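You operate a simulated robot arm through the tools that you are given. There is no shell and no other tool. Be economical: measure what you need, move in short steps, check, and stop when the job is done.

The job below is to be done with a simulated two-armed robot. You get a single attempt, and the scene is never put back.

JOB
Take the teal towel off the rail and latch it into box one.
Fine: lid shut, latch closed.
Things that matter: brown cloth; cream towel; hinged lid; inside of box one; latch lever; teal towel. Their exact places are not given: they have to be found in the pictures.

The check looks at the end state, three seconds after you hand in, the way a careful person would. Anything else that was tipped, shoved, dropped, spilled or broken makes it a failure. A push-on lid holds only when it is set on centred and level and pressed home; a screw cap is set on level and turned clockwise until tight. Flat cloth is picked up by pressing the open fingertips on it (5 to 10 N) and closing them slowly along it; thin cloth reads only 2 to 8 mm in the jaws.

ROBOT AND FRAMES
Two 7-joint arms with fingered hands on one trunk, on a base that drives. Base frame: it is fixed to the floor where the robot stands at the start and does not move with it; the origin is under the middle of the robot, x ahead of it, y to its left, z up. Units: mm, degrees, N and s.
The left shoulder is at the start at [20, 123, 1237], the right one opposite. Places, roughly: hinged lid [400, -100, 900]; inside of box one [400, -100, 800]; latch lever [300, 0, 900]. Payload 2.4 kg a hand.
The TCP of each hand is the grasp point between the finger pads, 17 mm short of the fingertips. In the tool frame z runs along the fingers and y along their closing line. Largest opening 88 mm; the body of the gripper starts 47 mm behind the TCP. The gripper is a hand of 3 fingers: y runs from the thumb to the fingers, the wrist lies at [0, 0, -165] in the tool frame.
Orientation is told as [roll, pitch, yaw] about the base's x, y, z axes, in that order, counted from this pose: with the fingers straight down and closing along the base's y, the tool's x points along the base's -x, its y along +y and its z along -z.

CONTROLS
- The arms move only by the tool drive_tool. It takes "left_series", "right_series" or both (then of equal length, played together; a hand with none holds still); each is a list of rows, each a list of 6 numbers: the shift along the tool's x, y, z in mm, then the turn, a rotation vector about the tool's x, y, z in degrees. In form: [[dx, dy, dz, rx, ry, rz], ...]. A call has 1 to 12 rows; each row is the pose to reach, as a shift and turn from the pose commanded when the call began, along the tool's axes at that moment. Rows are played at 5 a second. More than 50 mm and 8.6 degrees between two rows, and nothing of the call is played. A pose out of reach is approached as far as the arm can. The call stops where the force on the tool passes 90 N (or 10 N more than at its start, if that is more) or the arm is blocked; 0.2 s more then pass. In this call time passes only in rows, and 0.2 s behind the last. The reply holds the time, the measured pose of the TCP, the force on the tool along the base axes, the opening and the grip force, in the units named above and with some noise, with the torque about the TCP (base axes, N m) and any sound that the robot's microphone picked up.
- Cameras (640 x 400 px; columns grow to the right, rows downward): "scene" is now at [40.4, 22, 1674.3]; the picture's right is [0.37, -0.93, -0.00], its down [-0.84, -0.33, -0.44] and it looks along [0.41, 0.16, -0.90] (base axes); focal length 237 px, centre (320, 200). "left" rides on the left gripper at [-52, 4, -66] in its tool frame; the picture's right is [-0.08, -1.00, 0.00], its down [0.78, -0.07, -0.62] and it looks along [0.62, -0.05, 0.78] (tool axes); focal length 243 px, centre (320, 200). "right" rides on the right gripper at [52, 4, -66] in its tool frame; the picture's right is [-0.08, 1.00, 0.00], its down [-0.78, -0.07, -0.62] and it looks along [-0.62, -0.05, 0.78] (tool axes); focal length 243 px, centre (320, 200).
- grab_frame(camera): a new picture of that camera. It takes no simulated time.
- lift_body(by): slides the trunk up (or, below 0, down) by that many mm; the arms and the scene camera ride with it, the base frame stays. It gives what a move gives, with no picture.
- base_move(legs): drives the robot by 1 to 6 legs, each [ahead, left, turn to the left] in mm, mm and degrees, along the robot's own axes; the way and the turn of a leg run together, so that a leg with both is an arc; at most 1500 mm and 180 degrees a leg. The arms and the cameras ride along, it lands a little off, and it stops where it bumps. It gives what a move gives.
- finger_targets(finger1, finger2, thumb_bend, hand): sets how far each is bent, from 0 (flat) to 1 (curled in); at 0.3 the hand is open as for a grip, at 0.7 the pads meet at the TCP. One left out holds its place. A second passes; each finger stops where it meets its share of the squeeze, and holds until it gets a number again. It is the only way to open and close the hand. It gives what a move gives, with no picture; readings hold the bend of each and the force on the fingers (four entries, about 0 where the hand has none), thumb and palm.
- turn_head(pan, tilt): turns the head with the scene camera to pan (to the left, within 120 degrees either way) and tilt (down, from -29 to 69), counted from straight ahead of the robot. It gives what a move gives.
- point_at(camera, pixels): for up to 12 pixels [column, row] of the newest picture of that camera ("zoom" is the newest enlarged one), the place [x, y, z] in the base frame of the surface seen there, good to about 3 mm. It takes no simulated time.
- zoom(camera, box): a new picture of the part [left, top, right, bottom] of that camera's present view, enlarged. It takes no simulated time.
- close_job(): hands the job in; it is judged then, once.

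Go step by step. Measure first, check grasps and placings, and put right what went wrong. The budget is 80 turns and 62 pictures, counting those below and the enlarged ones. Unless the task says otherwise, let go and move clear before handing in, and close with one line.

The tools are called after ">>>" as name(argument=value, ...) on one line, values as JSON. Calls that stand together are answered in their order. drive_tool: Moves the arms, as the interface text tells. Its arguments: {"type":"object","properties":{"left_series":{"type":"array","items":{"type":"array","items":{"type":"number"}}},"right_series":{"type":"array","items":{"type":"array","items":{"type":"number"}}}},"required":[]} The other tools are called the same way: lift_body (by) slides the trunk up or down; finger_targets (finger1, finger2, thumb_bend, hand) moves the fingers one by one; base_move (legs) drives the base; turn_head (pan, tilt) turns the head that bears the scene camera; grab_frame (camera) takes a picture; point_at (camera, pixels) gives the place of the surface under pixels of a picture; zoom (camera, box) takes an enlarged picture of a part of a camera's view; close_job () hands the job in.

At the start:

```text
clock: 0.0
left_tcp_pos: [392.1, 196.7, 1330.4]
left_orientation: [-0.1, -0.1, -0.1]
left_wrist_force: [-0.4, -0.1, 0.1]
left_moment: [-0.02, 0.01, 0.0]
left_gripper_width: 87.7
left_grasp_force: 0.1
left_shape: jaw
left_bend: [0.3, 0.3, 0.3]
left_finger forces: [0.1, 0.0, 0.0, 0.0, 0.0, 0.0]
right_tcp_pos: [212.8, -71.0, 1324.9]
right_orientation: [-0.1, 0.0, 0.1]
right_wrist_force: [-0.8, -1.3, 1.3]
right_moment: [0.01, -0.03, 0.0]
right_gripper_width: 87.8
right_grasp_force: 0.1
right_shape: jaw
right_bend: [0.3, 0.3, 0.3]
right_finger forces: [0.1, 0.1, 0.1, 0.1, 0.1, 0.0]
trunk travel left (down, up): [-450.0, 380.0]
robot x, y, heading: [-1.9, -0.6, -0.1]
head pan, tilt: [21.5, 64.0]
```

scene: 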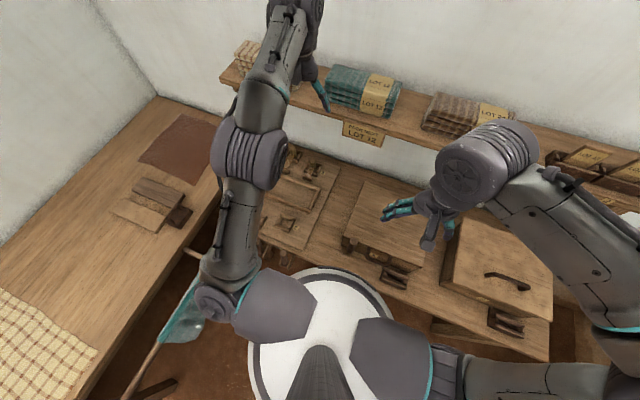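
right: 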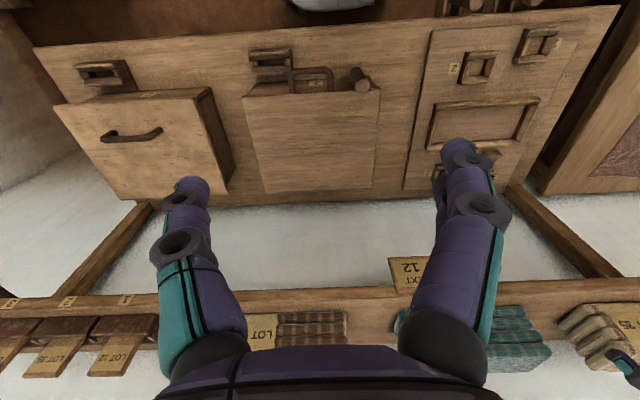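
left: 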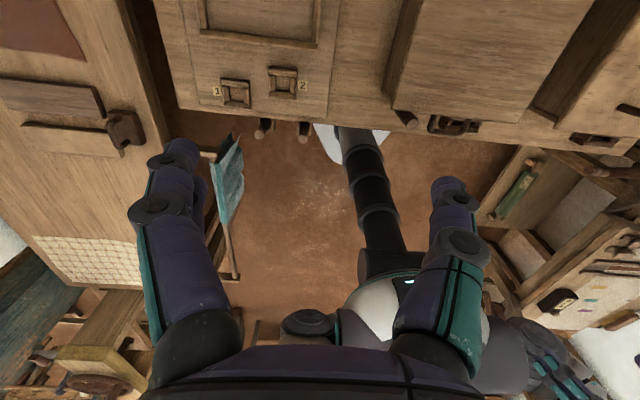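

The teal towel seems to hang on a rail near scene pixel (185,320), with boxes on the bench ahead. I'll enlarge the parts that matter and locate them.

>>> zoom(camera="scene", box=[240, 130, 560, 360])

>>> zoom(camera="scene", box=[80, 220, 300, 400])

>>> point_at(camera="scene", pixels=[[185, 320], [150, 360], [190, 290], [172, 140], [40, 340], [380, 215], [395, 280], [495, 260], [505, 320], [290, 200], [360, 90], [210, 305]])

>>> point_at(camera="right", pixels=[[130, 135], [105, 75], [145, 95], [270, 60], [310, 80], [360, 80], [310, 140], [480, 65], [540, 45], [470, 120], [245, 95], [380, 90]])

```text
1.74 times, centred on (400, 245) of scene
```

zoom: 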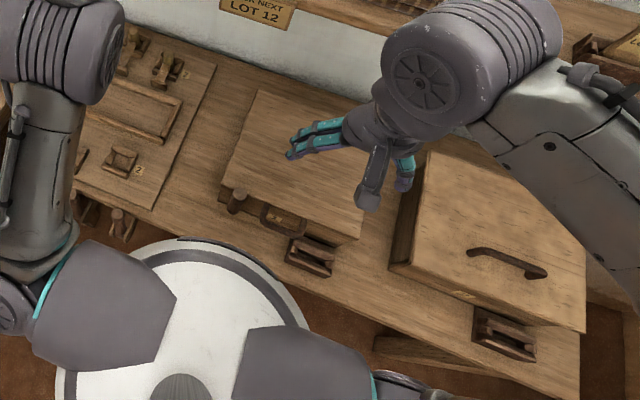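

```text
2.22 times, centred on (190, 310) of scene
```

zoom: 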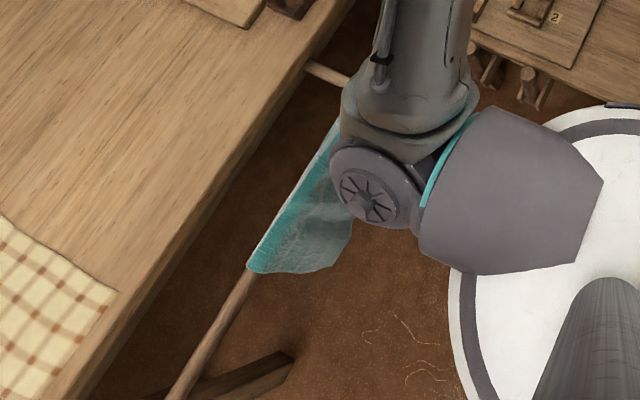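

```text
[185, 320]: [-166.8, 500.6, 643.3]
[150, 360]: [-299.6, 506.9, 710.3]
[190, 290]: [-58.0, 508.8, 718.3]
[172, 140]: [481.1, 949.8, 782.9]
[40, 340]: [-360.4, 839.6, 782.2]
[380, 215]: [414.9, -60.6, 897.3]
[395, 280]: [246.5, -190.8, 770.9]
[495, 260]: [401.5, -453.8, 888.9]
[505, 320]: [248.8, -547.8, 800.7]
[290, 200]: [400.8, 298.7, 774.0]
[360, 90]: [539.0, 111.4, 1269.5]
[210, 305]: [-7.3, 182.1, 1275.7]
```

```text
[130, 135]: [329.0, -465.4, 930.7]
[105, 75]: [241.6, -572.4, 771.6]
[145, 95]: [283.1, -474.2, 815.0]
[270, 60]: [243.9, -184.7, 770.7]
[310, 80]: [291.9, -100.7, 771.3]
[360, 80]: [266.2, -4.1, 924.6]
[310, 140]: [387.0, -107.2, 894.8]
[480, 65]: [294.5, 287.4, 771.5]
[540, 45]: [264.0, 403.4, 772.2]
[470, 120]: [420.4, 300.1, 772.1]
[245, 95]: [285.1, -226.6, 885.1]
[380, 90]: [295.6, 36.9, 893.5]
```

Box one (lid about [400,-100,895]) has a lever post near right pixel (360,80) and something like a bail at (310,80). I'll enlarge these and the rail towel.

>>> zoom(camera="right", box=[220, 30, 400, 142])

>>> zoom(camera="left", box=[120, 100, 300, 300])

>>> point_at(camera="left", pixels=[[220, 160], [232, 140], [225, 190], [212, 200], [243, 178], [225, 220], [235, 275], [210, 240]])

```text
3.56 times, centred on (310, 86) of right
```

zoom: 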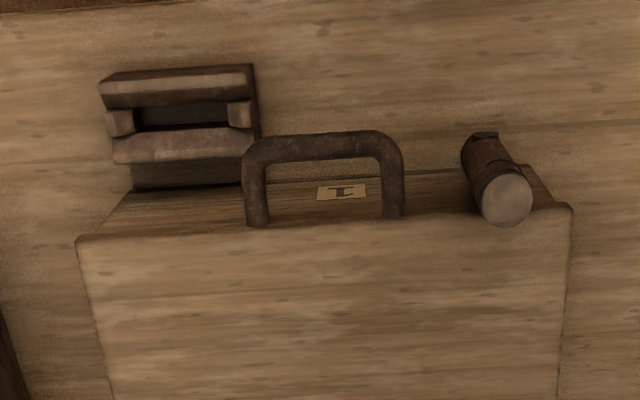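

```text
2.00 times, centred on (210, 200) of left
```

zoom: 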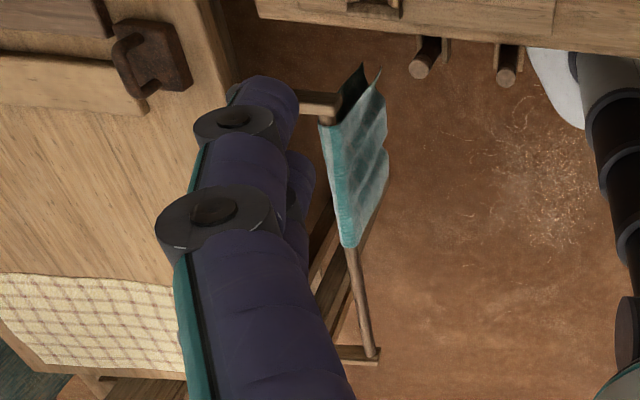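

```text
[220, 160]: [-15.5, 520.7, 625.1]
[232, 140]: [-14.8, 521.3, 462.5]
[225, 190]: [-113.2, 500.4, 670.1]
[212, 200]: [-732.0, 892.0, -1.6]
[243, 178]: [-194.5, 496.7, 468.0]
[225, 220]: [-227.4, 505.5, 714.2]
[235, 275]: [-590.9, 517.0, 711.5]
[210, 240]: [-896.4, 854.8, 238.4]
```

Towel: rail at about y 510, z 715, towel from x -215 to -15, hanging to z 460. I'll pull the left hand back from the shelf, then lower the trunk to bring the right camera near the latch.

>>> drive_tool(left_series=[[40, 0, 0, 0, 0, 0], [80, 0, 0, 0, 0, 0], [120, 0, 0, 0, 0, 0]])

>>> lift_body(by=-280)

>>> grab_frame(camera="right")

>>> grab_frame(camera="scene")

```text
clock: 0.8
left_tcp_pos: [278.7, 194.5, 1332.0]
left_orientation: [-0.1, -0.1, -0.1]
left_wrist_force: [-0.6, -0.4, -1.2]
left_moment: [-0.01, -0.02, 0.0]
left_gripper_width: 87.9
left_grasp_force: 0.1
left_shape: jaw
left_bend: [0.3, 0.3, 0.3]
left_finger forces: [0.0, 0.0, 0.0, 0.0, 0.0, 0.0]
left hand out of reach, approached as far as the arm can: row 3
right_tcp_pos: [214.5, -73.0, 1324.7]
right_orientation: [0.2, 0.0, 0.0]
right_wrist_force: [0.0, -0.3, 0.6]
right_moment: [0.02, 0.03, 0.0]
right_gripper_width: 88.2
right_grasp_force: 0.1
right_shape: jaw
right_bend: [0.3, 0.3, 0.3]
right_finger forces: [0.1, 0.1, 0.1, 0.0, 0.0, 0.1]
trunk travel left (down, up): [-450.0, 380.0]
robot x, y, heading: [-1.6, 0.0, -0.0]
head pan, tilt: [21.5, 64.0]
```

```text
clock: 3.6
left_tcp_pos: [279.2, 195.7, 1050.3]
left_orientation: [0.0, 0.0, 0.0]
left_wrist_force: [-0.1, -0.4, -0.2]
left_moment: [0.0, 0.0, 0.01]
left_gripper_width: 88.0
left_grasp_force: 0.1
left_shape: jaw
left_bend: [0.3, 0.3, 0.3]
left_finger forces: [0.1, 0.0, 0.1, 0.0, 0.0, 0.0]
right_tcp_pos: [213.4, -72.5, 1045.5]
right_orientation: [0.0, 0.0, -0.1]
right_wrist_force: [1.1, 0.1, 0.0]
right_moment: [-0.01, 0.0, 0.01]
right_gripper_width: 87.7
right_grasp_force: 0.0
right_shape: jaw
right_bend: [0.3, 0.3, 0.3]
right_finger forces: [0.0, 0.0, 0.0, 0.0, 0.0, 0.0]
trunk travel left (down, up): [-170.0, 660.0]
robot x, y, heading: [-1.5, 0.4, -0.2]
head pan, tilt: [21.5, 64.0]
```

```text
54 pictures are left
```

right: 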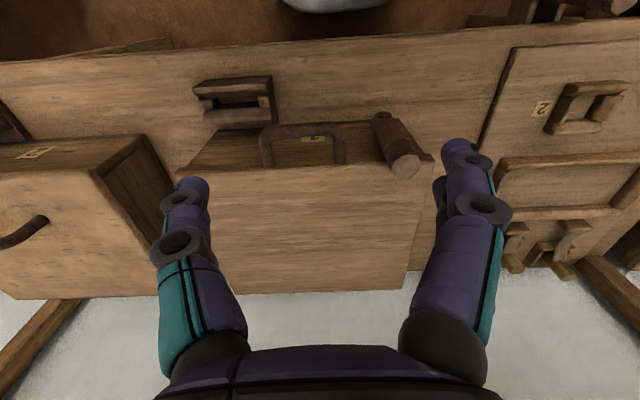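

```text
53 pictures are left
```

scene: 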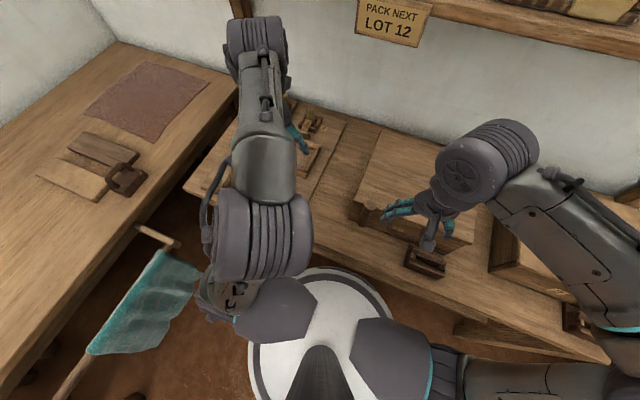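

The right camera now sees box one's front: handle at (300,145), lever at (395,145), keeper-like block at (238,100). I'll enlarge and measure.

>>> zoom(camera="right", box=[170, 60, 450, 200])

>>> point_at(camera="right", pixels=[[380, 118], [404, 168], [385, 150], [262, 132], [300, 130], [343, 135], [240, 100], [215, 150], [180, 176], [432, 160], [400, 285], [235, 115]])

>>> grab_frame(camera="left")

```text
2.29 times, centred on (310, 130) of right
```

zoom: 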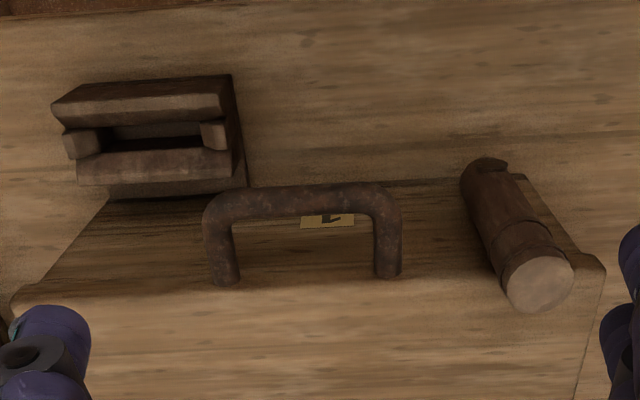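

```text
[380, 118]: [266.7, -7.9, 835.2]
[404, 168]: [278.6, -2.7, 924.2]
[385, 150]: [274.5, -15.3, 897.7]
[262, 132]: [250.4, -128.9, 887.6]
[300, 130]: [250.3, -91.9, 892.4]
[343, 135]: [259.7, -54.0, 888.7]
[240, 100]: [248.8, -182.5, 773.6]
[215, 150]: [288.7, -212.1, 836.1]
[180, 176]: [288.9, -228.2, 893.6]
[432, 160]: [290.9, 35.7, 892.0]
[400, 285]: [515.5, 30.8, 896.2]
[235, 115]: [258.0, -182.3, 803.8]
```

```text
51 pictures are left
```

left: 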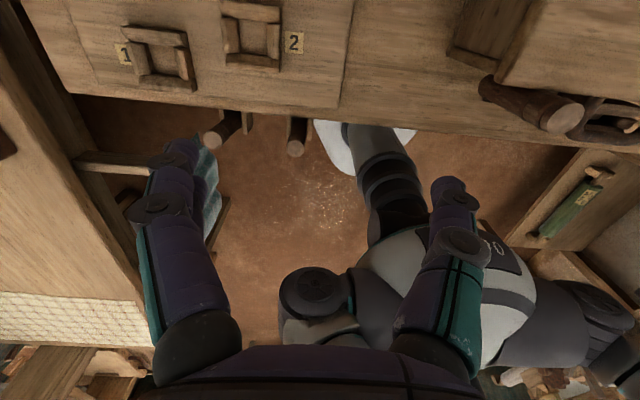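

The lever appears to be an upright cylinder from z 835 to 924 in front of the box at y -5. I'll enlarge it from the left camera's side view.

>>> zoom(camera="left", box=[440, 30, 640, 155])

>>> point_at(camera="left", pixels=[[562, 113], [535, 105], [510, 95], [488, 85], [500, 75], [600, 110], [230, 128], [297, 137], [95, 160], [165, 158]])

```text
3.20 times, centred on (540, 92) of left
```

zoom: 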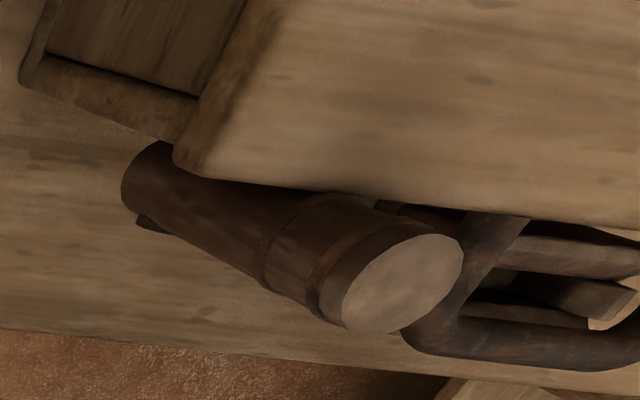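

```text
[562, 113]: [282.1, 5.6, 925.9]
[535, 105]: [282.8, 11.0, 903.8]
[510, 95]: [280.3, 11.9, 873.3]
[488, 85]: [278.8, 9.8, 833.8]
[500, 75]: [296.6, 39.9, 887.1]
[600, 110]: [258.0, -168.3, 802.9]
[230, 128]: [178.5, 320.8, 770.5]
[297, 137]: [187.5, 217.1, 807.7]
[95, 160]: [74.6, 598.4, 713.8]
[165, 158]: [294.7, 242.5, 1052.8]
```

Before pitching the hand for a frontal view of the latch, I'll check what stands behind the robot using the left picture.

>>> point_at(camera="left", pixels=[[545, 180], [510, 215], [450, 300], [560, 270], [620, 260], [510, 370], [590, 350], [280, 170], [250, 250], [570, 160], [100, 370], [390, 130]])

```text
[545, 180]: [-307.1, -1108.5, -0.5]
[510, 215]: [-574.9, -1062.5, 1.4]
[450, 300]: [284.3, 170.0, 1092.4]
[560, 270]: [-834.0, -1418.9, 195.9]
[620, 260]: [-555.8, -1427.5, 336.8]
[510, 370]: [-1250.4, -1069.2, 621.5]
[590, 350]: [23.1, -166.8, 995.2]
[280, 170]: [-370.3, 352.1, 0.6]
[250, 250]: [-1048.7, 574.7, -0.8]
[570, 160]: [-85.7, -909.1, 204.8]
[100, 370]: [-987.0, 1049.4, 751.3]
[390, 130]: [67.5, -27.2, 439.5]
```

Floor is clear behind for about a metre. Back up 200 mm, lower the trunk and pitch the right hand to look at the latch.

>>> base_move(legs=[[-200, 0, 0]])

>>> lift_body(by=-100)

>>> drive_tool(right_series=[[0, 0, 0, 0, -8, 0], [0, 0, 0, 0, -16, 0], [0, 0, 0, 0, -24, 0], [0, 0, 0, 0, -32, 0], [0, 0, 0, 0, -40, 0]])

>>> grab_frame(camera="right")

```text
clock: 5.2
left_tcp_pos: [86.7, 196.3, 1051.3]
left_orientation: [0.0, 0.0, 0.1]
left_wrist_force: [0.1, -0.4, -0.1]
left_moment: [0.01, -0.01, -0.02]
left_gripper_width: 87.9
left_grasp_force: 0.1
left_shape: jaw
left_bend: [0.3, 0.3, 0.3]
left_finger forces: [0.0, 0.0, 0.0, 0.0, 0.0, 0.0]
right_tcp_pos: [23.0, -71.3, 1045.7]
right_orientation: [0.0, 0.0, 0.2]
right_wrist_force: [-0.3, -0.5, 0.5]
right_moment: [0.01, 0.01, -0.02]
right_gripper_width: 88.0
right_grasp_force: 0.1
right_shape: jaw
right_bend: [0.3, 0.3, 0.3]
right_finger forces: [0.0, 0.1, 0.1, 0.1, 0.0, 0.0]
trunk travel left (down, up): [-170.0, 660.0]
robot x, y, heading: [-195.4, 3.2, 0.4]
head pan, tilt: [21.5, 64.0]
```

```text
clock: 6.5
left_tcp_pos: [87.6, 197.0, 950.3]
left_orientation: [0.1, 0.1, 0.0]
left_wrist_force: [0.1, 0.6, -0.1]
left_moment: [-0.01, -0.01, -0.01]
left_gripper_width: 87.9
left_grasp_force: 0.1
left_shape: jaw
left_bend: [0.3, 0.3, 0.3]
left_finger forces: [0.0, 0.0, 0.0, 0.1, 0.0, 0.0]
right_tcp_pos: [22.4, -71.1, 944.6]
right_orientation: [0.1, 0.1, 0.1]
right_wrist_force: [0.8, 0.0, 0.0]
right_moment: [0.02, 0.01, 0.02]
right_gripper_width: 87.9
right_grasp_force: 0.1
right_shape: jaw
right_bend: [0.3, 0.3, 0.3]
right_finger forces: [0.0, 0.0, 0.1, 0.0, 0.0, 0.1]
trunk travel left (down, up): [-70.0, 760.0]
robot x, y, heading: [-190.8, 0.8, 0.3]
head pan, tilt: [21.5, 64.0]
```

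```text
clock: 7.7
left_tcp_pos: [87.8, 195.4, 950.1]
left_orientation: [0.1, 0.0, 0.0]
left_wrist_force: [0.2, -0.2, -0.5]
left_moment: [0.01, -0.01, -0.01]
left_gripper_width: 88.1
left_grasp_force: 0.1
left_shape: jaw
left_bend: [0.3, 0.3, 0.3]
left_finger forces: [0.0, 0.1, 0.1, 0.0, 0.0, 0.0]
right_tcp_pos: [22.9, -71.4, 944.3]
right_orientation: [0.1, -40.1, 0.0]
right_wrist_force: [0.2, 0.2, 0.6]
right_moment: [0.03, -0.02, -0.02]
right_gripper_width: 87.7
right_grasp_force: 0.0
right_shape: jaw
right_bend: [0.3, 0.3, 0.3]
right_finger forces: [0.1, 0.1, 0.1, 0.0, 0.1, 0.0]
trunk travel left (down, up): [-70.0, 760.0]
robot x, y, heading: [-194.5, -1.6, 0.2]
head pan, tilt: [21.5, 64.0]
```

```text
49 pictures are left
```

right: 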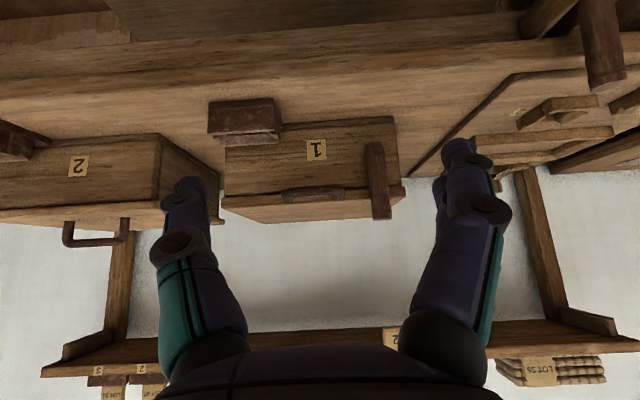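

>>> zoom(camera="right", box=[200, 80, 420, 230])

>>> point_at(camera="right", pixels=[[375, 150], [378, 175], [382, 208], [375, 145], [360, 150], [392, 150], [310, 195], [285, 190], [345, 190], [265, 170], [300, 208], [585, 30]])

```text
2.67 times, centred on (310, 155) of right
```

zoom: 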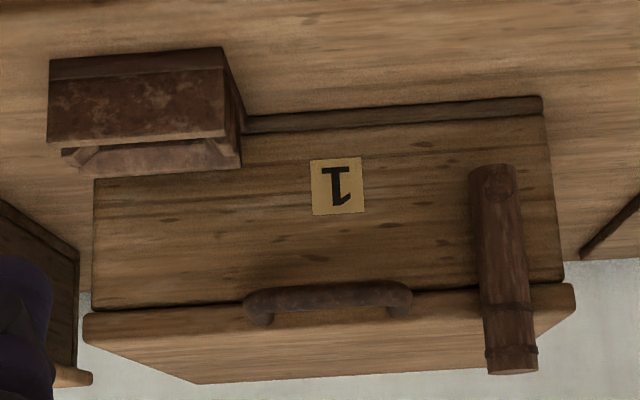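

```text
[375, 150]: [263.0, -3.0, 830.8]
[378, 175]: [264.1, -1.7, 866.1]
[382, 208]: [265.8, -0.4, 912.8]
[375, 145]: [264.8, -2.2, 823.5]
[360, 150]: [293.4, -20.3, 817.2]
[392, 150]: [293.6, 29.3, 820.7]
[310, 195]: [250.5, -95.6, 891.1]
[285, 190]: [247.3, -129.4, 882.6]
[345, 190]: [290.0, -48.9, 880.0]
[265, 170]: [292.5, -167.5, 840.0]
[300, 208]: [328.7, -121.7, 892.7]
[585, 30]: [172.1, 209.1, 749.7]
```

Lever is a bar pinned at its lower end (pin around [264,-2,825]), upright in front of the lid edge, so it probably swings sideways. I'll level the right hand to point forward, ready to grip the handle bar at [250,-92,888], then roll it.

>>> drive_tool(right_series=[[0, 0, 0, 0, -8.3, 0], [0, 0, 0, 0, -16.6, 0], [0, 0, 0, 0, -25, 0], [0, 0, 0, 0, -33.3, 0], [0, 0, 0, 0, -41.6, 0], [0, 0, 0, 0, -50, 0]])

>>> drive_tool(right_series=[[0, 0, 0, 0, 0, 8.2], [0, 0, 0, 0, 0, 16.4], [0, 0, 0, 0, 0, 24.5], [0, 0, 0, 0, 0, 32.7], [0, 0, 0, 0, 0, 40.9], [0, 0, 0, 0, 0, 49], [0, 0, 0, 0, 0, 57.2], [0, 0, 0, 0, 0, 65.4], [0, 0, 0, 0, 0, 73.6], [0, 0, 0, 0, 0, 81.8], [0, 0, 0, 0, 0, 90]])

>>> point_at(camera="right", pixels=[[450, 330], [450, 345], [200, 365], [400, 340], [100, 357], [130, 240], [300, 280]])

```text
clock: 9.1
left_tcp_pos: [87.8, 196.3, 951.1]
left_orientation: [0.0, 0.0, 0.1]
left_wrist_force: [-0.1, 0.2, 0.0]
left_moment: [0.01, -0.03, 0.02]
left_gripper_width: 87.6
left_grasp_force: 0.1
left_shape: jaw
left_bend: [0.3, 0.3, 0.3]
left_finger forces: [0.0, 0.1, 0.1, 0.1, 0.0, 0.0]
right_tcp_pos: [31.3, -37.2, 976.3]
right_orientation: [169.6, -89.8, -169.4]
right_wrist_force: [-0.5, -0.4, 0.1]
right_moment: [-0.01, 0.04, 0.01]
right_gripper_width: 88.0
right_grasp_force: 0.1
right_shape: jaw
right_bend: [0.3, 0.3, 0.3]
right_finger forces: [0.0, 0.0, 0.0, 0.0, 0.0, 0.0]
right hand out of reach, approached as far as the arm can: row 4, 5, 6
trunk travel left (down, up): [-70.0, 760.0]
robot x, y, heading: [-196.3, 2.3, 0.2]
head pan, tilt: [21.5, 64.0]
```

```text
clock: 11.5
left_tcp_pos: [87.2, 196.3, 950.9]
left_orientation: [0.0, 0.0, 0.2]
left_wrist_force: [-0.1, 0.5, 0.8]
left_moment: [-0.07, -0.02, 0.03]
left_gripper_width: 87.9
left_grasp_force: 0.0
left_shape: jaw
left_bend: [0.3, 0.3, 0.3]
left_finger forces: [0.1, 0.0, 0.1, 0.0, 0.0, 0.0]
right_tcp_pos: [31.8, -32.5, 976.8]
right_orientation: [89.9, 0.2, -89.9]
right_wrist_force: [-0.1, -0.6, -0.7]
right_moment: [0.0, 0.02, 0.02]
right_gripper_width: 87.7
right_grasp_force: 0.1
right_shape: jaw
right_bend: [0.3, 0.3, 0.3]
right_finger forces: [0.1, 0.1, 0.1, 0.0, 0.0, 0.1]
trunk travel left (down, up): [-70.0, 760.0]
robot x, y, heading: [-193.4, 1.7, 0.1]
head pan, tilt: [21.5, 64.0]
```

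```text
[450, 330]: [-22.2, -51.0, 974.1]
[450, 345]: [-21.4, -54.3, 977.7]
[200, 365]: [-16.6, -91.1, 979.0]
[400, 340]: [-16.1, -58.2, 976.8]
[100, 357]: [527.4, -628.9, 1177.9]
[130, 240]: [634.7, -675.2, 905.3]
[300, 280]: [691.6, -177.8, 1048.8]
```

Hand is now pointing forward with fingers above, thumb below. I'll move the base 55 mm forward, raise the trunk 100 and bring the hand in front of the handle.

>>> base_move(legs=[[55, 0, 0]])

>>> lift_body(by=100)

>>> drive_tool(right_series=[[-15, -40, 20, 0, 0, 0], [-30, -80, 40, 0, 0, 0], [-45, -120, 70, 0, 0, 0], [-60, -160, 90, 0, 0, 0], [-60, -189, 118, 0, 0, 0]])

>>> grab_frame(camera="right")

>>> grab_frame(camera="scene")

```text
clock: 12.5
left_tcp_pos: [143.6, 197.3, 951.5]
left_orientation: [-0.1, 0.0, 0.0]
left_wrist_force: [0.0, 0.6, 0.1]
left_moment: [0.01, 0.02, -0.01]
left_gripper_width: 87.9
left_grasp_force: 0.1
left_shape: jaw
left_bend: [0.3, 0.3, 0.3]
left_finger forces: [0.1, 0.0, 0.0, 0.1, 0.0, 0.0]
right_tcp_pos: [87.7, -32.7, 977.2]
right_orientation: [90.0, -0.1, -90.0]
right_wrist_force: [0.0, 0.2, 1.0]
right_moment: [-0.01, 0.01, 0.01]
right_gripper_width: 87.9
right_grasp_force: 0.0
right_shape: jaw
right_bend: [0.3, 0.3, 0.3]
right_finger forces: [0.0, 0.1, 0.0, 0.0, 0.1, 0.0]
trunk travel left (down, up): [-70.0, 760.0]
robot x, y, heading: [-136.3, -1.5, 0.1]
head pan, tilt: [21.5, 64.0]
```

```text
clock: 13.8
left_tcp_pos: [142.6, 196.3, 1049.9]
left_orientation: [0.1, 0.0, -0.1]
left_wrist_force: [-1.5, 0.1, 0.5]
left_moment: [-0.02, -0.01, -0.01]
left_gripper_width: 88.0
left_grasp_force: 0.0
left_shape: jaw
left_bend: [0.3, 0.3, 0.3]
left_finger forces: [0.1, 0.0, 0.0, 0.0, 0.1, 0.0]
right_tcp_pos: [87.8, -32.1, 1077.3]
right_orientation: [90.0, 0.1, -89.9]
right_wrist_force: [-0.7, 0.2, -0.5]
right_moment: [-0.02, 0.0, -0.01]
right_gripper_width: 87.7
right_grasp_force: 0.1
right_shape: jaw
right_bend: [0.3, 0.3, 0.3]
right_finger forces: [0.0, 0.0, 0.0, 0.0, 0.0, 0.0]
trunk travel left (down, up): [-170.0, 660.0]
robot x, y, heading: [-137.9, 1.5, -0.1]
head pan, tilt: [21.5, 64.0]
```

```text
refused: row 3 steps farther than a row can; nothing moved
```

```text
47 pictures are left
```

right: 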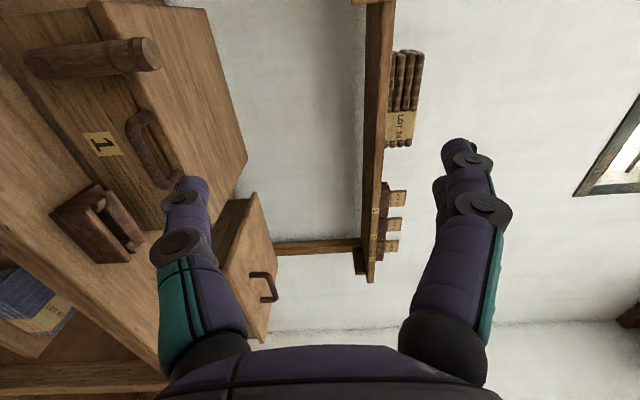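

```text
46 pictures are left
```

scene: 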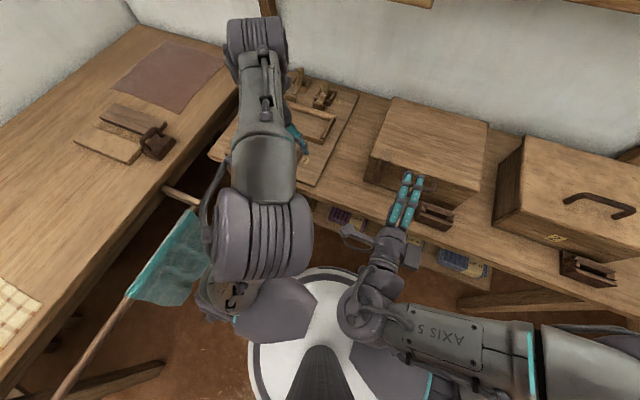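

The step was too long; I'll repeat it in shorter rows.

>>> drive_tool(right_series=[[-10, -30, 16, 0, 0, 0], [-20, -60, 34, 0, 0, 0], [-30, -90, 52, 0, 0, 0], [-40, -120, 70, 0, 0, 0], [-50, -150, 88, 0, 0, 0], [-60, -180, 105, 0, 0, 0], [-60, -189, 118, 0, 0, 0]])

>>> grab_frame(camera="right")

```text
clock: 15.4
left_tcp_pos: [143.3, 197.4, 1051.8]
left_orientation: [0.1, 0.0, 0.1]
left_wrist_force: [0.4, 0.7, 0.0]
left_moment: [0.0, 0.01, 0.0]
left_gripper_width: 88.0
left_grasp_force: 0.0
left_shape: jaw
left_bend: [0.3, 0.3, 0.3]
left_finger forces: [0.0, 0.1, 0.0, 0.0, 0.0, 0.1]
right_tcp_pos: [206.4, -93.1, 887.4]
right_orientation: [90.1, 0.0, -90.0]
right_wrist_force: [-0.5, 0.3, 0.1]
right_moment: [0.02, -0.01, -0.02]
right_gripper_width: 87.9
right_grasp_force: 0.1
right_shape: jaw
right_bend: [0.3, 0.3, 0.3]
right_finger forces: [0.1, 0.0, 0.0, 0.0, 0.1, 0.1]
right hand out of reach, approached as far as the arm can: row 1, 2, 3, 4, 5, 6
trunk travel left (down, up): [-170.0, 660.0]
robot x, y, heading: [-133.7, 4.0, 0.1]
head pan, tilt: [21.5, 64.0]
```

```text
45 pictures are left
```

right: 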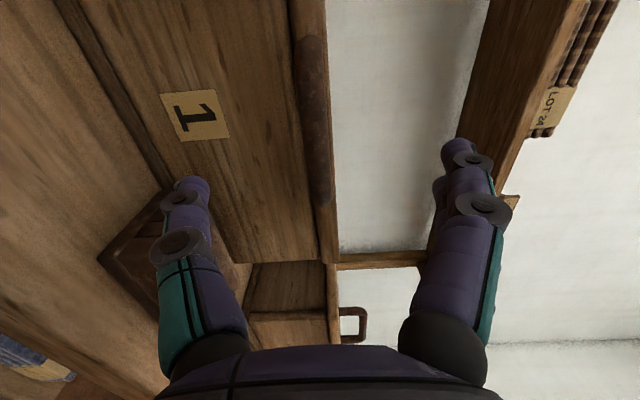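

The bar lies midway between thumb and fingers (col 313). Advance 45 mm and close on it.

>>> drive_tool(right_series=[[0, 0, 25, 0, 0, 0], [0, 0, 45, 0, 0, 0]])

>>> finger_targets(hand="right", finger1=0.7, finger2=0.7, thumb_bend=0.7)

>>> drive_tool(right_series=[[0, 5, 0, 0, 0, 0], [0, 10, 0, 0, 0, 0], [0, 15, 0, 0, 0, 0]])

>>> grab_frame(camera="scene")

```text
clock: 16.0
left_tcp_pos: [143.5, 196.6, 1052.4]
left_orientation: [0.0, 0.0, 0.0]
left_wrist_force: [-0.2, 0.5, -0.3]
left_moment: [-0.02, 0.0, 0.0]
left_gripper_width: 87.9
left_grasp_force: 0.1
left_shape: jaw
left_bend: [0.3, 0.3, 0.3]
left_finger forces: [0.1, 0.1, 0.1, 0.0, 0.0, 0.0]
right_tcp_pos: [251.9, -91.9, 886.9]
right_orientation: [89.9, 0.1, -89.8]
right_wrist_force: [-0.2, 0.6, 0.4]
right_moment: [0.02, -0.01, 0.02]
right_gripper_width: 87.7
right_grasp_force: 0.1
right_shape: jaw
right_bend: [0.3, 0.3, 0.3]
right_finger forces: [0.1, 0.0, 0.0, 0.1, 0.0, 0.1]
trunk travel left (down, up): [-170.0, 660.0]
robot x, y, heading: [-136.7, 2.2, -0.2]
head pan, tilt: [21.5, 64.0]
```

```text
clock: 17.0
left_tcp_pos: [143.9, 196.0, 1050.7]
left_orientation: [-0.1, 0.2, 0.0]
left_wrist_force: [-0.3, -0.3, 0.7]
left_moment: [-0.02, 0.01, 0.03]
left_gripper_width: 87.8
left_grasp_force: 0.2
left_shape: jaw
left_bend: [0.3, 0.3, 0.3]
left_finger forces: [0.1, 0.1, 0.0, 0.1, 0.0, 0.1]
right_tcp_pos: [253.6, -91.3, 886.8]
right_orientation: [90.0, 0.0, -89.9]
right_wrist_force: [0.6, 0.0, -1.7]
right_moment: [0.01, 0.0, 0.0]
right_gripper_width: 1.2
right_grasp_force: 1.3
right_shape: fingers
right_bend: [0.7, 0.7, 0.68]
right_finger forces: [0.0, 0.1, 0.0, 0.0, 2.0, 0.0]
trunk travel left (down, up): [-170.0, 660.0]
robot x, y, heading: [-134.4, 1.3, 0.1]
head pan, tilt: [21.5, 64.0]
```

```text
clock: 17.8
left_tcp_pos: [142.8, 195.8, 1051.1]
left_orientation: [-0.1, 0.1, -0.1]
left_wrist_force: [0.3, -0.2, -0.2]
left_moment: [-0.01, 0.0, 0.03]
left_gripper_width: 87.7
left_grasp_force: 0.0
left_shape: jaw
left_bend: [0.3, 0.3, 0.3]
left_finger forces: [0.0, 0.1, 0.0, 0.1, 0.0, 0.0]
right_tcp_pos: [251.6, -91.8, 902.0]
right_orientation: [89.8, 0.0, -89.9]
right_wrist_force: [-0.5, -0.1, -13.3]
right_moment: [-0.01, 0.04, -0.02]
right_gripper_width: 12.1
right_grasp_force: 6.4
right_shape: fingers
right_bend: [0.7, 0.7, 0.63]
right_finger forces: [0.0, 0.1, 0.0, 0.0, 12.9, 0.0]
trunk travel left (down, up): [-170.0, 660.0]
robot x, y, heading: [-134.6, -1.8, -0.1]
head pan, tilt: [21.5, 64.0]
```

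```text
44 pictures are left
```

scene: 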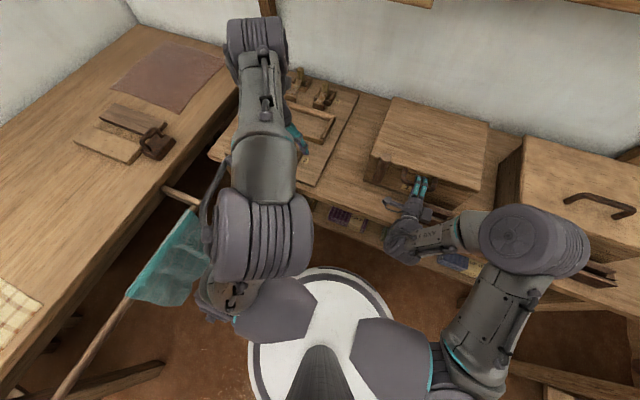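

On lifting 15 mm the thumb carries 13 N; I need to see whether the lid rose or is held.

>>> zoom(camera="right", box=[120, 0, 520, 250])

>>> zoom(camera="scene", box=[340, 90, 520, 230])

>>> point_at(camera="scene", pixels=[[385, 155], [475, 180], [400, 110], [430, 165]])

```text
1.60 times, centred on (320, 125) of right
```

zoom: 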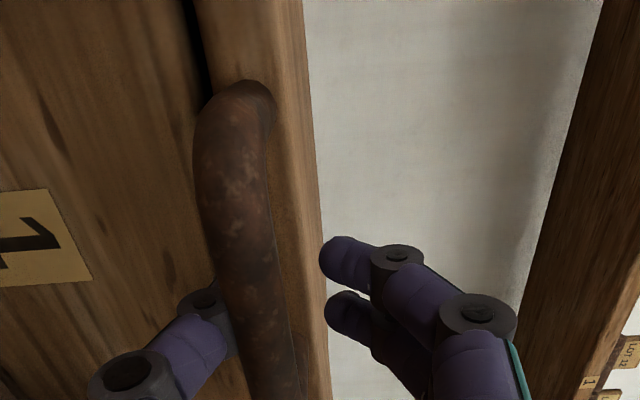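

```text
2.86 times, centred on (430, 160) of scene
```

zoom: 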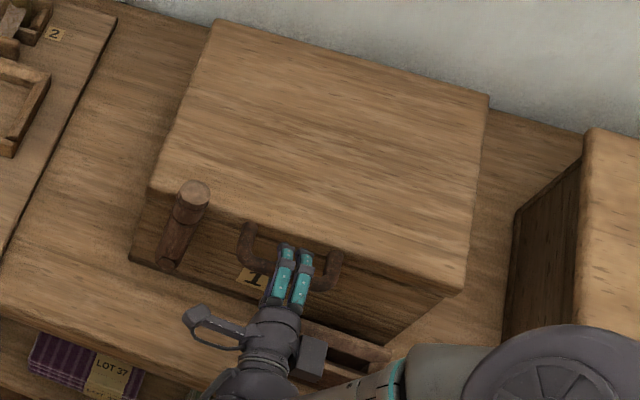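

```text
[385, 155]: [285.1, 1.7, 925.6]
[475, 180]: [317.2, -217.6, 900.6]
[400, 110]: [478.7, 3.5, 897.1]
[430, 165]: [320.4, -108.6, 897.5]
```

A dark gap shows under the lid at the right zoom (195,40), so the lid may be free with 13 N being its weight. I'll lift 25 mm more and watch the force.

>>> drive_tool(right_series=[[0, 8, 0, 0, 0, 0], [0, 16, 0, 0, 0, 0], [0, 25, 1, 0, 0, 0]])

>>> zoom(camera="scene", box=[340, 90, 520, 230])

>>> point_at(camera="scene", pixels=[[385, 155], [475, 180], [400, 110], [430, 165]])

```text
clock: 18.6
left_tcp_pos: [143.7, 195.4, 1050.6]
left_orientation: [0.0, 0.0, 0.0]
left_wrist_force: [0.0, -0.1, 0.2]
left_moment: [-0.01, 0.01, -0.02]
left_gripper_width: 87.8
left_grasp_force: 0.0
left_shape: jaw
left_bend: [0.3, 0.3, 0.3]
left_finger forces: [0.0, 0.0, 0.0, 0.0, 0.0, 0.0]
right_tcp_pos: [251.0, -92.6, 927.1]
right_orientation: [89.5, 0.0, -89.9]
right_wrist_force: [-7.5, 0.1, -35.2]
right_moment: [0.02, 0.28, -0.01]
right_gripper_width: 39.7
right_grasp_force: 17.3
right_shape: fingers
right_bend: [0.7, 0.7, 0.5]
right_finger forces: [0.1, 0.0, 0.1, 0.1, 34.7, 0.1]
trunk travel left (down, up): [-170.0, 660.0]
robot x, y, heading: [-137.1, 1.9, -0.2]
head pan, tilt: [21.5, 64.0]
```

```text
2.86 times, centred on (430, 160) of scene
```

zoom: 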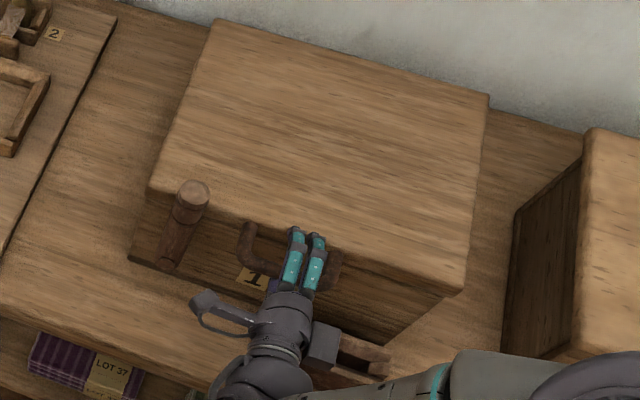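

```text
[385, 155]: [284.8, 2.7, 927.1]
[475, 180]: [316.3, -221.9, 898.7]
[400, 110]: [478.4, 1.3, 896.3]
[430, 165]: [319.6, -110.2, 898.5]
```

The lid stays put at 35 N, so the upright lever is latched. I'll lower, let go, and withdraw the right hand, then swing the lever with the left hand.

>>> drive_tool(right_series=[[0, -15, 0, 0, 0, 0], [0, -30, 0, 0, 0, 0], [0, -40, 0, 0, 0, 0]])

>>> finger_targets(hand="right", finger1=0.3, finger2=0.3, thumb_bend=0.3)

>>> finger_targets(hand="left", finger1=0.45, finger2=0.45, thumb_bend=0.45)

>>> drive_tool(right_series=[[0, 0, -25, 0, 0, 0], [0, 0, -50, 0, 0, 0], [-30, 0, -70, 0, 0, 0], [-60, 0, -70, 0, 0, 0], [-90, 0, -70, 0, 0, 0]])

>>> drive_tool(left_series=[[-30, -30, 20, 0, 0, 0], [-60, -60, 40, 0, 0, 0], [-80, -100, 50, 0, 0, 0], [-100, -140, 60, 0, 0, 0], [-119, -175, 70, 0, 0, 0], [-119, -199, 90, 0, 0, 0]])

>>> grab_frame(camera="left")

>>> grab_frame(camera="right")

```text
clock: 19.4
left_tcp_pos: [142.2, 197.0, 1051.4]
left_orientation: [-0.1, 0.1, 0.0]
left_wrist_force: [-0.2, 0.1, -0.8]
left_moment: [0.0, 0.01, -0.03]
left_gripper_width: 87.7
left_grasp_force: 0.1
left_shape: jaw
left_bend: [0.3, 0.3, 0.3]
left_finger forces: [0.0, 0.1, 0.1, 0.0, 0.0, 0.0]
right_tcp_pos: [252.2, -92.7, 888.2]
right_orientation: [90.3, 0.1, -90.0]
right_wrist_force: [1.4, 0.7, -0.6]
right_moment: [0.01, 0.01, -0.05]
right_gripper_width: 1.2
right_grasp_force: 1.3
right_shape: fingers
right_bend: [0.7, 0.7, 0.68]
right_finger forces: [0.1, 0.3, 0.1, 0.1, 1.6, 0.0]
trunk travel left (down, up): [-170.0, 660.0]
robot x, y, heading: [-137.3, 1.2, 0.1]
head pan, tilt: [21.5, 64.0]
```

```text
clock: 20.4
left_tcp_pos: [144.6, 196.8, 1051.3]
left_orientation: [0.0, 0.0, 0.0]
left_wrist_force: [-0.4, -0.5, -0.4]
left_moment: [-0.02, 0.01, -0.03]
left_gripper_width: 87.7
left_grasp_force: 0.1
left_shape: jaw
left_bend: [0.3, 0.3, 0.3]
left_finger forces: [0.0, 0.1, 0.0, 0.1, 0.1, 0.0]
right_tcp_pos: [251.3, -94.6, 887.8]
right_orientation: [90.0, 0.0, -89.9]
right_wrist_force: [0.4, -0.1, 0.4]
right_moment: [0.0, 0.01, 0.01]
right_gripper_width: 84.0
right_grasp_force: 0.0
right_shape: fingers
right_bend: [0.3, 0.3, 0.3]
right_finger forces: [0.0, 0.1, 0.0, 0.1, 0.0, 0.0]
trunk travel left (down, up): [-170.0, 660.0]
robot x, y, heading: [-135.8, 0.4, 0.1]
head pan, tilt: [21.5, 64.0]
```

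```text
clock: 21.4
left_tcp_pos: [144.3, 196.0, 1051.2]
left_orientation: [0.0, 0.0, 0.1]
left_wrist_force: [0.1, 0.1, 0.0]
left_moment: [-0.02, 0.01, -0.03]
left_gripper_width: 52.0
left_grasp_force: 0.1
left_shape: fingers
left_bend: [0.45, 0.45, 0.45]
left_finger forces: [0.0, 0.1, 0.1, 0.0, 0.1, 0.0]
right_tcp_pos: [251.0, -94.0, 888.2]
right_orientation: [90.0, 0.1, -89.9]
right_wrist_force: [0.1, 0.1, -0.4]
right_moment: [-0.01, -0.02, 0.03]
right_gripper_width: 84.2
right_grasp_force: 0.1
right_shape: fingers
right_bend: [0.3, 0.3, 0.3]
right_finger forces: [0.0, 0.0, 0.1, 0.0, 0.0, 0.1]
trunk travel left (down, up): [-170.0, 660.0]
robot x, y, heading: [-135.0, 0.3, 0.0]
head pan, tilt: [21.5, 64.0]
```

```text
clock: 22.6
left_tcp_pos: [143.8, 195.3, 1050.5]
left_orientation: [0.0, 0.1, 0.0]
left_wrist_force: [-0.2, 0.1, 0.3]
left_moment: [-0.01, 0.03, -0.04]
left_gripper_width: 51.8
left_grasp_force: 0.0
left_shape: fingers
left_bend: [0.45, 0.45, 0.45]
left_finger forces: [0.0, 0.0, 0.1, 0.1, 0.0, 0.0]
right_tcp_pos: [210.9, -121.6, 873.2]
right_orientation: [90.0, 0.0, -90.0]
right_wrist_force: [-1.1, 0.1, 0.0]
right_moment: [-0.02, 0.01, 0.0]
right_gripper_width: 84.3
right_grasp_force: 0.0
right_shape: fingers
right_bend: [0.3, 0.3, 0.3]
right_finger forces: [0.0, 0.0, 0.0, 0.0, 0.0, 0.0]
right hand out of reach, approached as far as the arm can: row 2, 3, 4, 5
trunk travel left (down, up): [-170.0, 660.0]
robot x, y, heading: [-137.2, 3.0, -0.1]
head pan, tilt: [21.5, 64.0]
```

```text
clock: 24.0
left_tcp_pos: [260.9, -3.5, 961.3]
left_orientation: [0.0, 0.2, 0.1]
left_wrist_force: [0.4, -0.6, -0.6]
left_moment: [-0.02, -0.01, 0.0]
left_gripper_width: 51.7
left_grasp_force: 0.0
left_shape: fingers
left_bend: [0.45, 0.45, 0.45]
left_finger forces: [0.0, 0.0, 0.0, 0.0, 0.1, 0.0]
right_tcp_pos: [211.7, -122.3, 874.9]
right_orientation: [90.1, 0.0, -90.1]
right_wrist_force: [0.0, -0.1, -0.6]
right_moment: [0.01, -0.02, 0.01]
right_gripper_width: 84.1
right_grasp_force: 0.1
right_shape: fingers
right_bend: [0.3, 0.3, 0.3]
right_finger forces: [0.1, 0.1, 0.0, 0.0, 0.0, 0.0]
trunk travel left (down, up): [-170.0, 660.0]
robot x, y, heading: [-136.7, -2.6, 0.1]
head pan, tilt: [21.5, 64.0]
```

```text
40 pictures are left
```

left: 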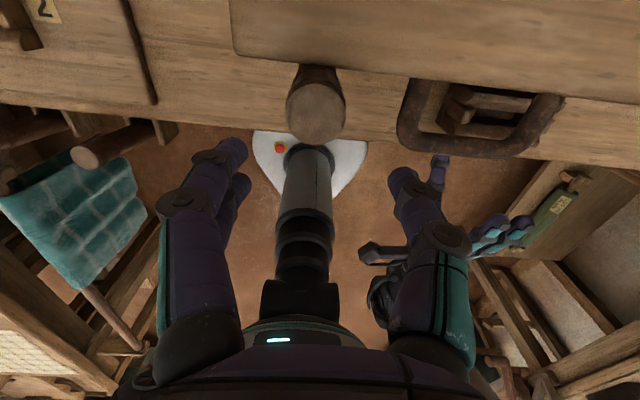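

```text
39 pictures are left
```

right: 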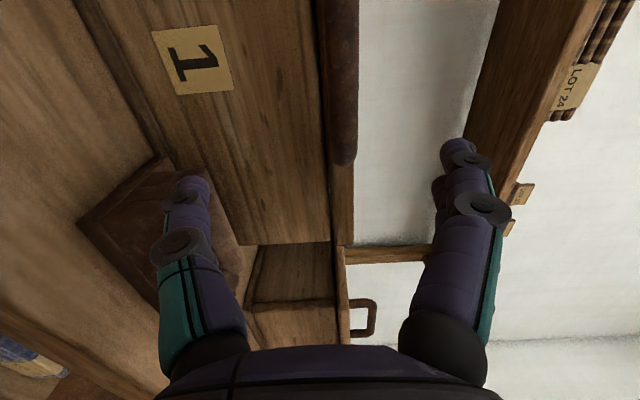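

Knob is centred between the left fingers at pixel (317,105). Descend to engage its top and push toward +y gently.

>>> drive_tool(left_series=[[-4, 0, 25, 0, 0, 0], [-4, 0, 46, 0, 0, 0]])

>>> drive_tool(left_series=[[0, 10, 0, 0, 0, 0], [0, 20, 1, 0, 0, 0], [0, 30, 3, 0, 0, 0], [0, 40, 6, 0, 0, 0]])

>>> grab_frame(camera="left")

```text
clock: 24.6
left_tcp_pos: [264.7, -3.5, 915.6]
left_orientation: [0.0, -0.1, 0.0]
left_wrist_force: [0.0, 0.6, 0.5]
left_moment: [0.0, 0.01, 0.04]
left_gripper_width: 51.6
left_grasp_force: 0.2
left_shape: fingers
left_bend: [0.45, 0.45, 0.45]
left_finger forces: [0.1, 0.1, 0.0, 0.0, 0.1, 0.0]
right_tcp_pos: [212.4, -121.5, 872.7]
right_orientation: [90.0, 0.0, -90.1]
right_wrist_force: [0.4, 0.3, -0.8]
right_moment: [0.02, -0.02, 0.0]
right_gripper_width: 84.2
right_grasp_force: 0.0
right_shape: fingers
right_bend: [0.3, 0.3, 0.3]
right_finger forces: [0.0, 0.1, 0.0, 0.0, 0.0, 0.1]
trunk travel left (down, up): [-170.0, 660.0]
robot x, y, heading: [-137.7, -0.1, -0.3]
head pan, tilt: [21.5, 64.0]
```

```text
clock: 25.6
left_tcp_pos: [265.6, 35.3, 909.7]
left_orientation: [0.0, 0.1, 0.1]
left_wrist_force: [-0.7, 0.0, 1.4]
left_moment: [-0.06, -0.01, -0.02]
left_gripper_width: 52.5
left_grasp_force: 0.7
left_shape: fingers
left_bend: [0.45, 0.45, 0.45]
left_finger forces: [0.0, 0.0, 0.1, 0.0, 0.8, 0.0]
right_tcp_pos: [211.1, -120.3, 873.6]
right_orientation: [90.0, 0.0, -90.1]
right_wrist_force: [-0.3, -0.8, -0.2]
right_moment: [0.01, 0.04, 0.01]
right_gripper_width: 84.0
right_grasp_force: 0.1
right_shape: fingers
right_bend: [0.3, 0.3, 0.3]
right_finger forces: [0.0, 0.0, 0.1, 0.0, 0.0, 0.0]
trunk travel left (down, up): [-170.0, 660.0]
robot x, y, heading: [-134.1, 0.7, -0.1]
head pan, tilt: [21.5, 64.0]
```

```text
38 pictures are left
```

left: 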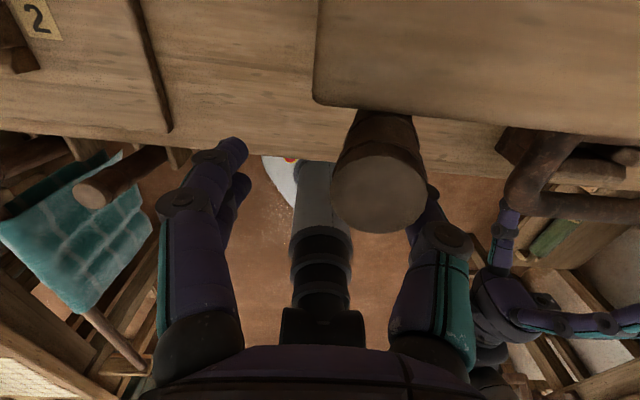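

The lever swings freely toward +y (0.8 N). Continue the swing downward.

>>> drive_tool(left_series=[[0, 10, 5, 0, 0, 0], [0, 20, 11, 0, 0, 0], [0, 30, 19, 0, 0, 0], [0, 40, 28, 0, 0, 0], [0, 50, 38, 0, 0, 0], [0, 58, 48, 0, 0, 0]])

>>> grab_frame(camera="left")

>>> point_at(camera="left", pixels=[[380, 190], [400, 140], [360, 220], [370, 170]])

```text
clock: 27.0
left_tcp_pos: [267.2, 94.3, 859.5]
left_orientation: [0.1, 0.1, 0.0]
left_wrist_force: [0.1, -0.7, 0.2]
left_moment: [-0.01, -0.03, -0.01]
left_gripper_width: 51.9
left_grasp_force: 0.0
left_shape: fingers
left_bend: [0.45, 0.45, 0.45]
left_finger forces: [0.0, 0.0, 0.0, 0.0, 0.1, 0.0]
right_tcp_pos: [212.1, -120.7, 874.1]
right_orientation: [90.0, 0.0, -90.0]
right_wrist_force: [0.1, 0.4, 0.1]
right_moment: [0.02, 0.02, -0.04]
right_gripper_width: 84.2
right_grasp_force: 0.0
right_shape: fingers
right_bend: [0.3, 0.3, 0.3]
right_finger forces: [0.0, 0.0, 0.0, 0.1, 0.1, 0.1]
trunk travel left (down, up): [-170.0, 660.0]
robot x, y, heading: [-134.9, -0.3, -0.3]
head pan, tilt: [21.5, 64.0]
```

```text
37 pictures are left
```

left: 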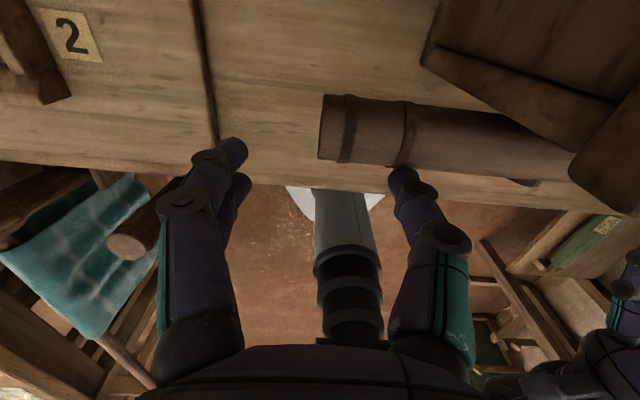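

```text
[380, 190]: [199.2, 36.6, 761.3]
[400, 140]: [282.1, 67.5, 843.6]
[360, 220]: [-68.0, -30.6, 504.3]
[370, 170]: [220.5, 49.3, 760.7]
```

The lever is now horizontal at z 840 (pixel (400,130)): unlatched. Lift the left hand clear and bring the right hand deeper onto the handle bar.

>>> drive_tool(left_series=[[0, 0, -40, 0, 0, 0], [0, 10, -80, 0, 0, 0], [20, 40, -110, 0, 0, 0], [50, 70, -140, 0, 0, 0], [80, 100, -160, 0, 0, 0]])

>>> drive_tool(right_series=[[15, 7, 0, 0, 0, 0], [30, 14, 0, 0, 0, 0], [30, 14, 25, 0, 0, 0], [30, 14, 51, 0, 0, 0]])

>>> finger_targets(hand="right", finger1=0.7, finger2=0.7, thumb_bend=0.7)

>>> grab_frame(camera="right")

```text
refused: row 4 steps farther than a row can; nothing moved
```

```text
clock: 28.0
left_tcp_pos: [266.7, 94.8, 860.8]
left_orientation: [0.1, 0.1, 0.0]
left_wrist_force: [-0.7, -0.1, 0.6]
left_moment: [0.01, 0.01, -0.03]
left_gripper_width: 51.8
left_grasp_force: 0.0
left_shape: fingers
left_bend: [0.45, 0.45, 0.45]
left_finger forces: [0.0, 0.1, 0.1, 0.0, 0.1, 0.1]
right_tcp_pos: [263.8, -90.5, 892.4]
right_orientation: [89.9, -0.1, -89.9]
right_wrist_force: [-0.7, 0.2, -0.3]
right_moment: [0.0, 0.0, 0.02]
right_gripper_width: 84.4
right_grasp_force: 0.0
right_shape: fingers
right_bend: [0.3, 0.3, 0.3]
right_finger forces: [0.0, 0.0, 0.1, 0.0, 0.1, 0.0]
trunk travel left (down, up): [-170.0, 660.0]
robot x, y, heading: [-137.3, -0.9, -0.0]
head pan, tilt: [21.5, 64.0]
```

```text
clock: 29.0
left_tcp_pos: [266.1, 94.3, 860.7]
left_orientation: [0.1, 0.1, 0.0]
left_wrist_force: [0.4, 1.1, 0.0]
left_moment: [-0.03, 0.0, -0.02]
left_gripper_width: 52.1
left_grasp_force: 0.1
left_shape: fingers
left_bend: [0.45, 0.45, 0.45]
left_finger forces: [0.0, 0.0, 0.1, 0.0, 0.0, 0.0]
right_tcp_pos: [263.2, -90.8, 892.8]
right_orientation: [90.0, 0.0, -89.9]
right_wrist_force: [0.9, -0.4, -1.9]
right_moment: [-0.01, -0.01, -0.01]
right_gripper_width: 0.3
right_grasp_force: 1.2
right_shape: fingers
right_bend: [0.7, 0.7, 0.69]
right_finger forces: [0.0, 0.0, 0.1, 0.0, 2.2, 0.0]
trunk travel left (down, up): [-170.0, 660.0]
robot x, y, heading: [-135.8, -2.1, -0.3]
head pan, tilt: [21.5, 64.0]
```

```text
36 pictures are left
```

right: 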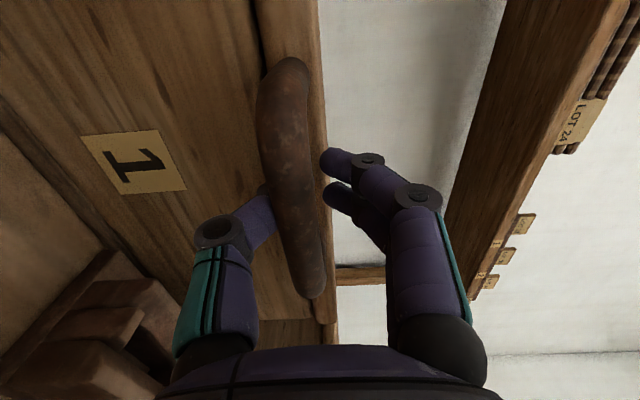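

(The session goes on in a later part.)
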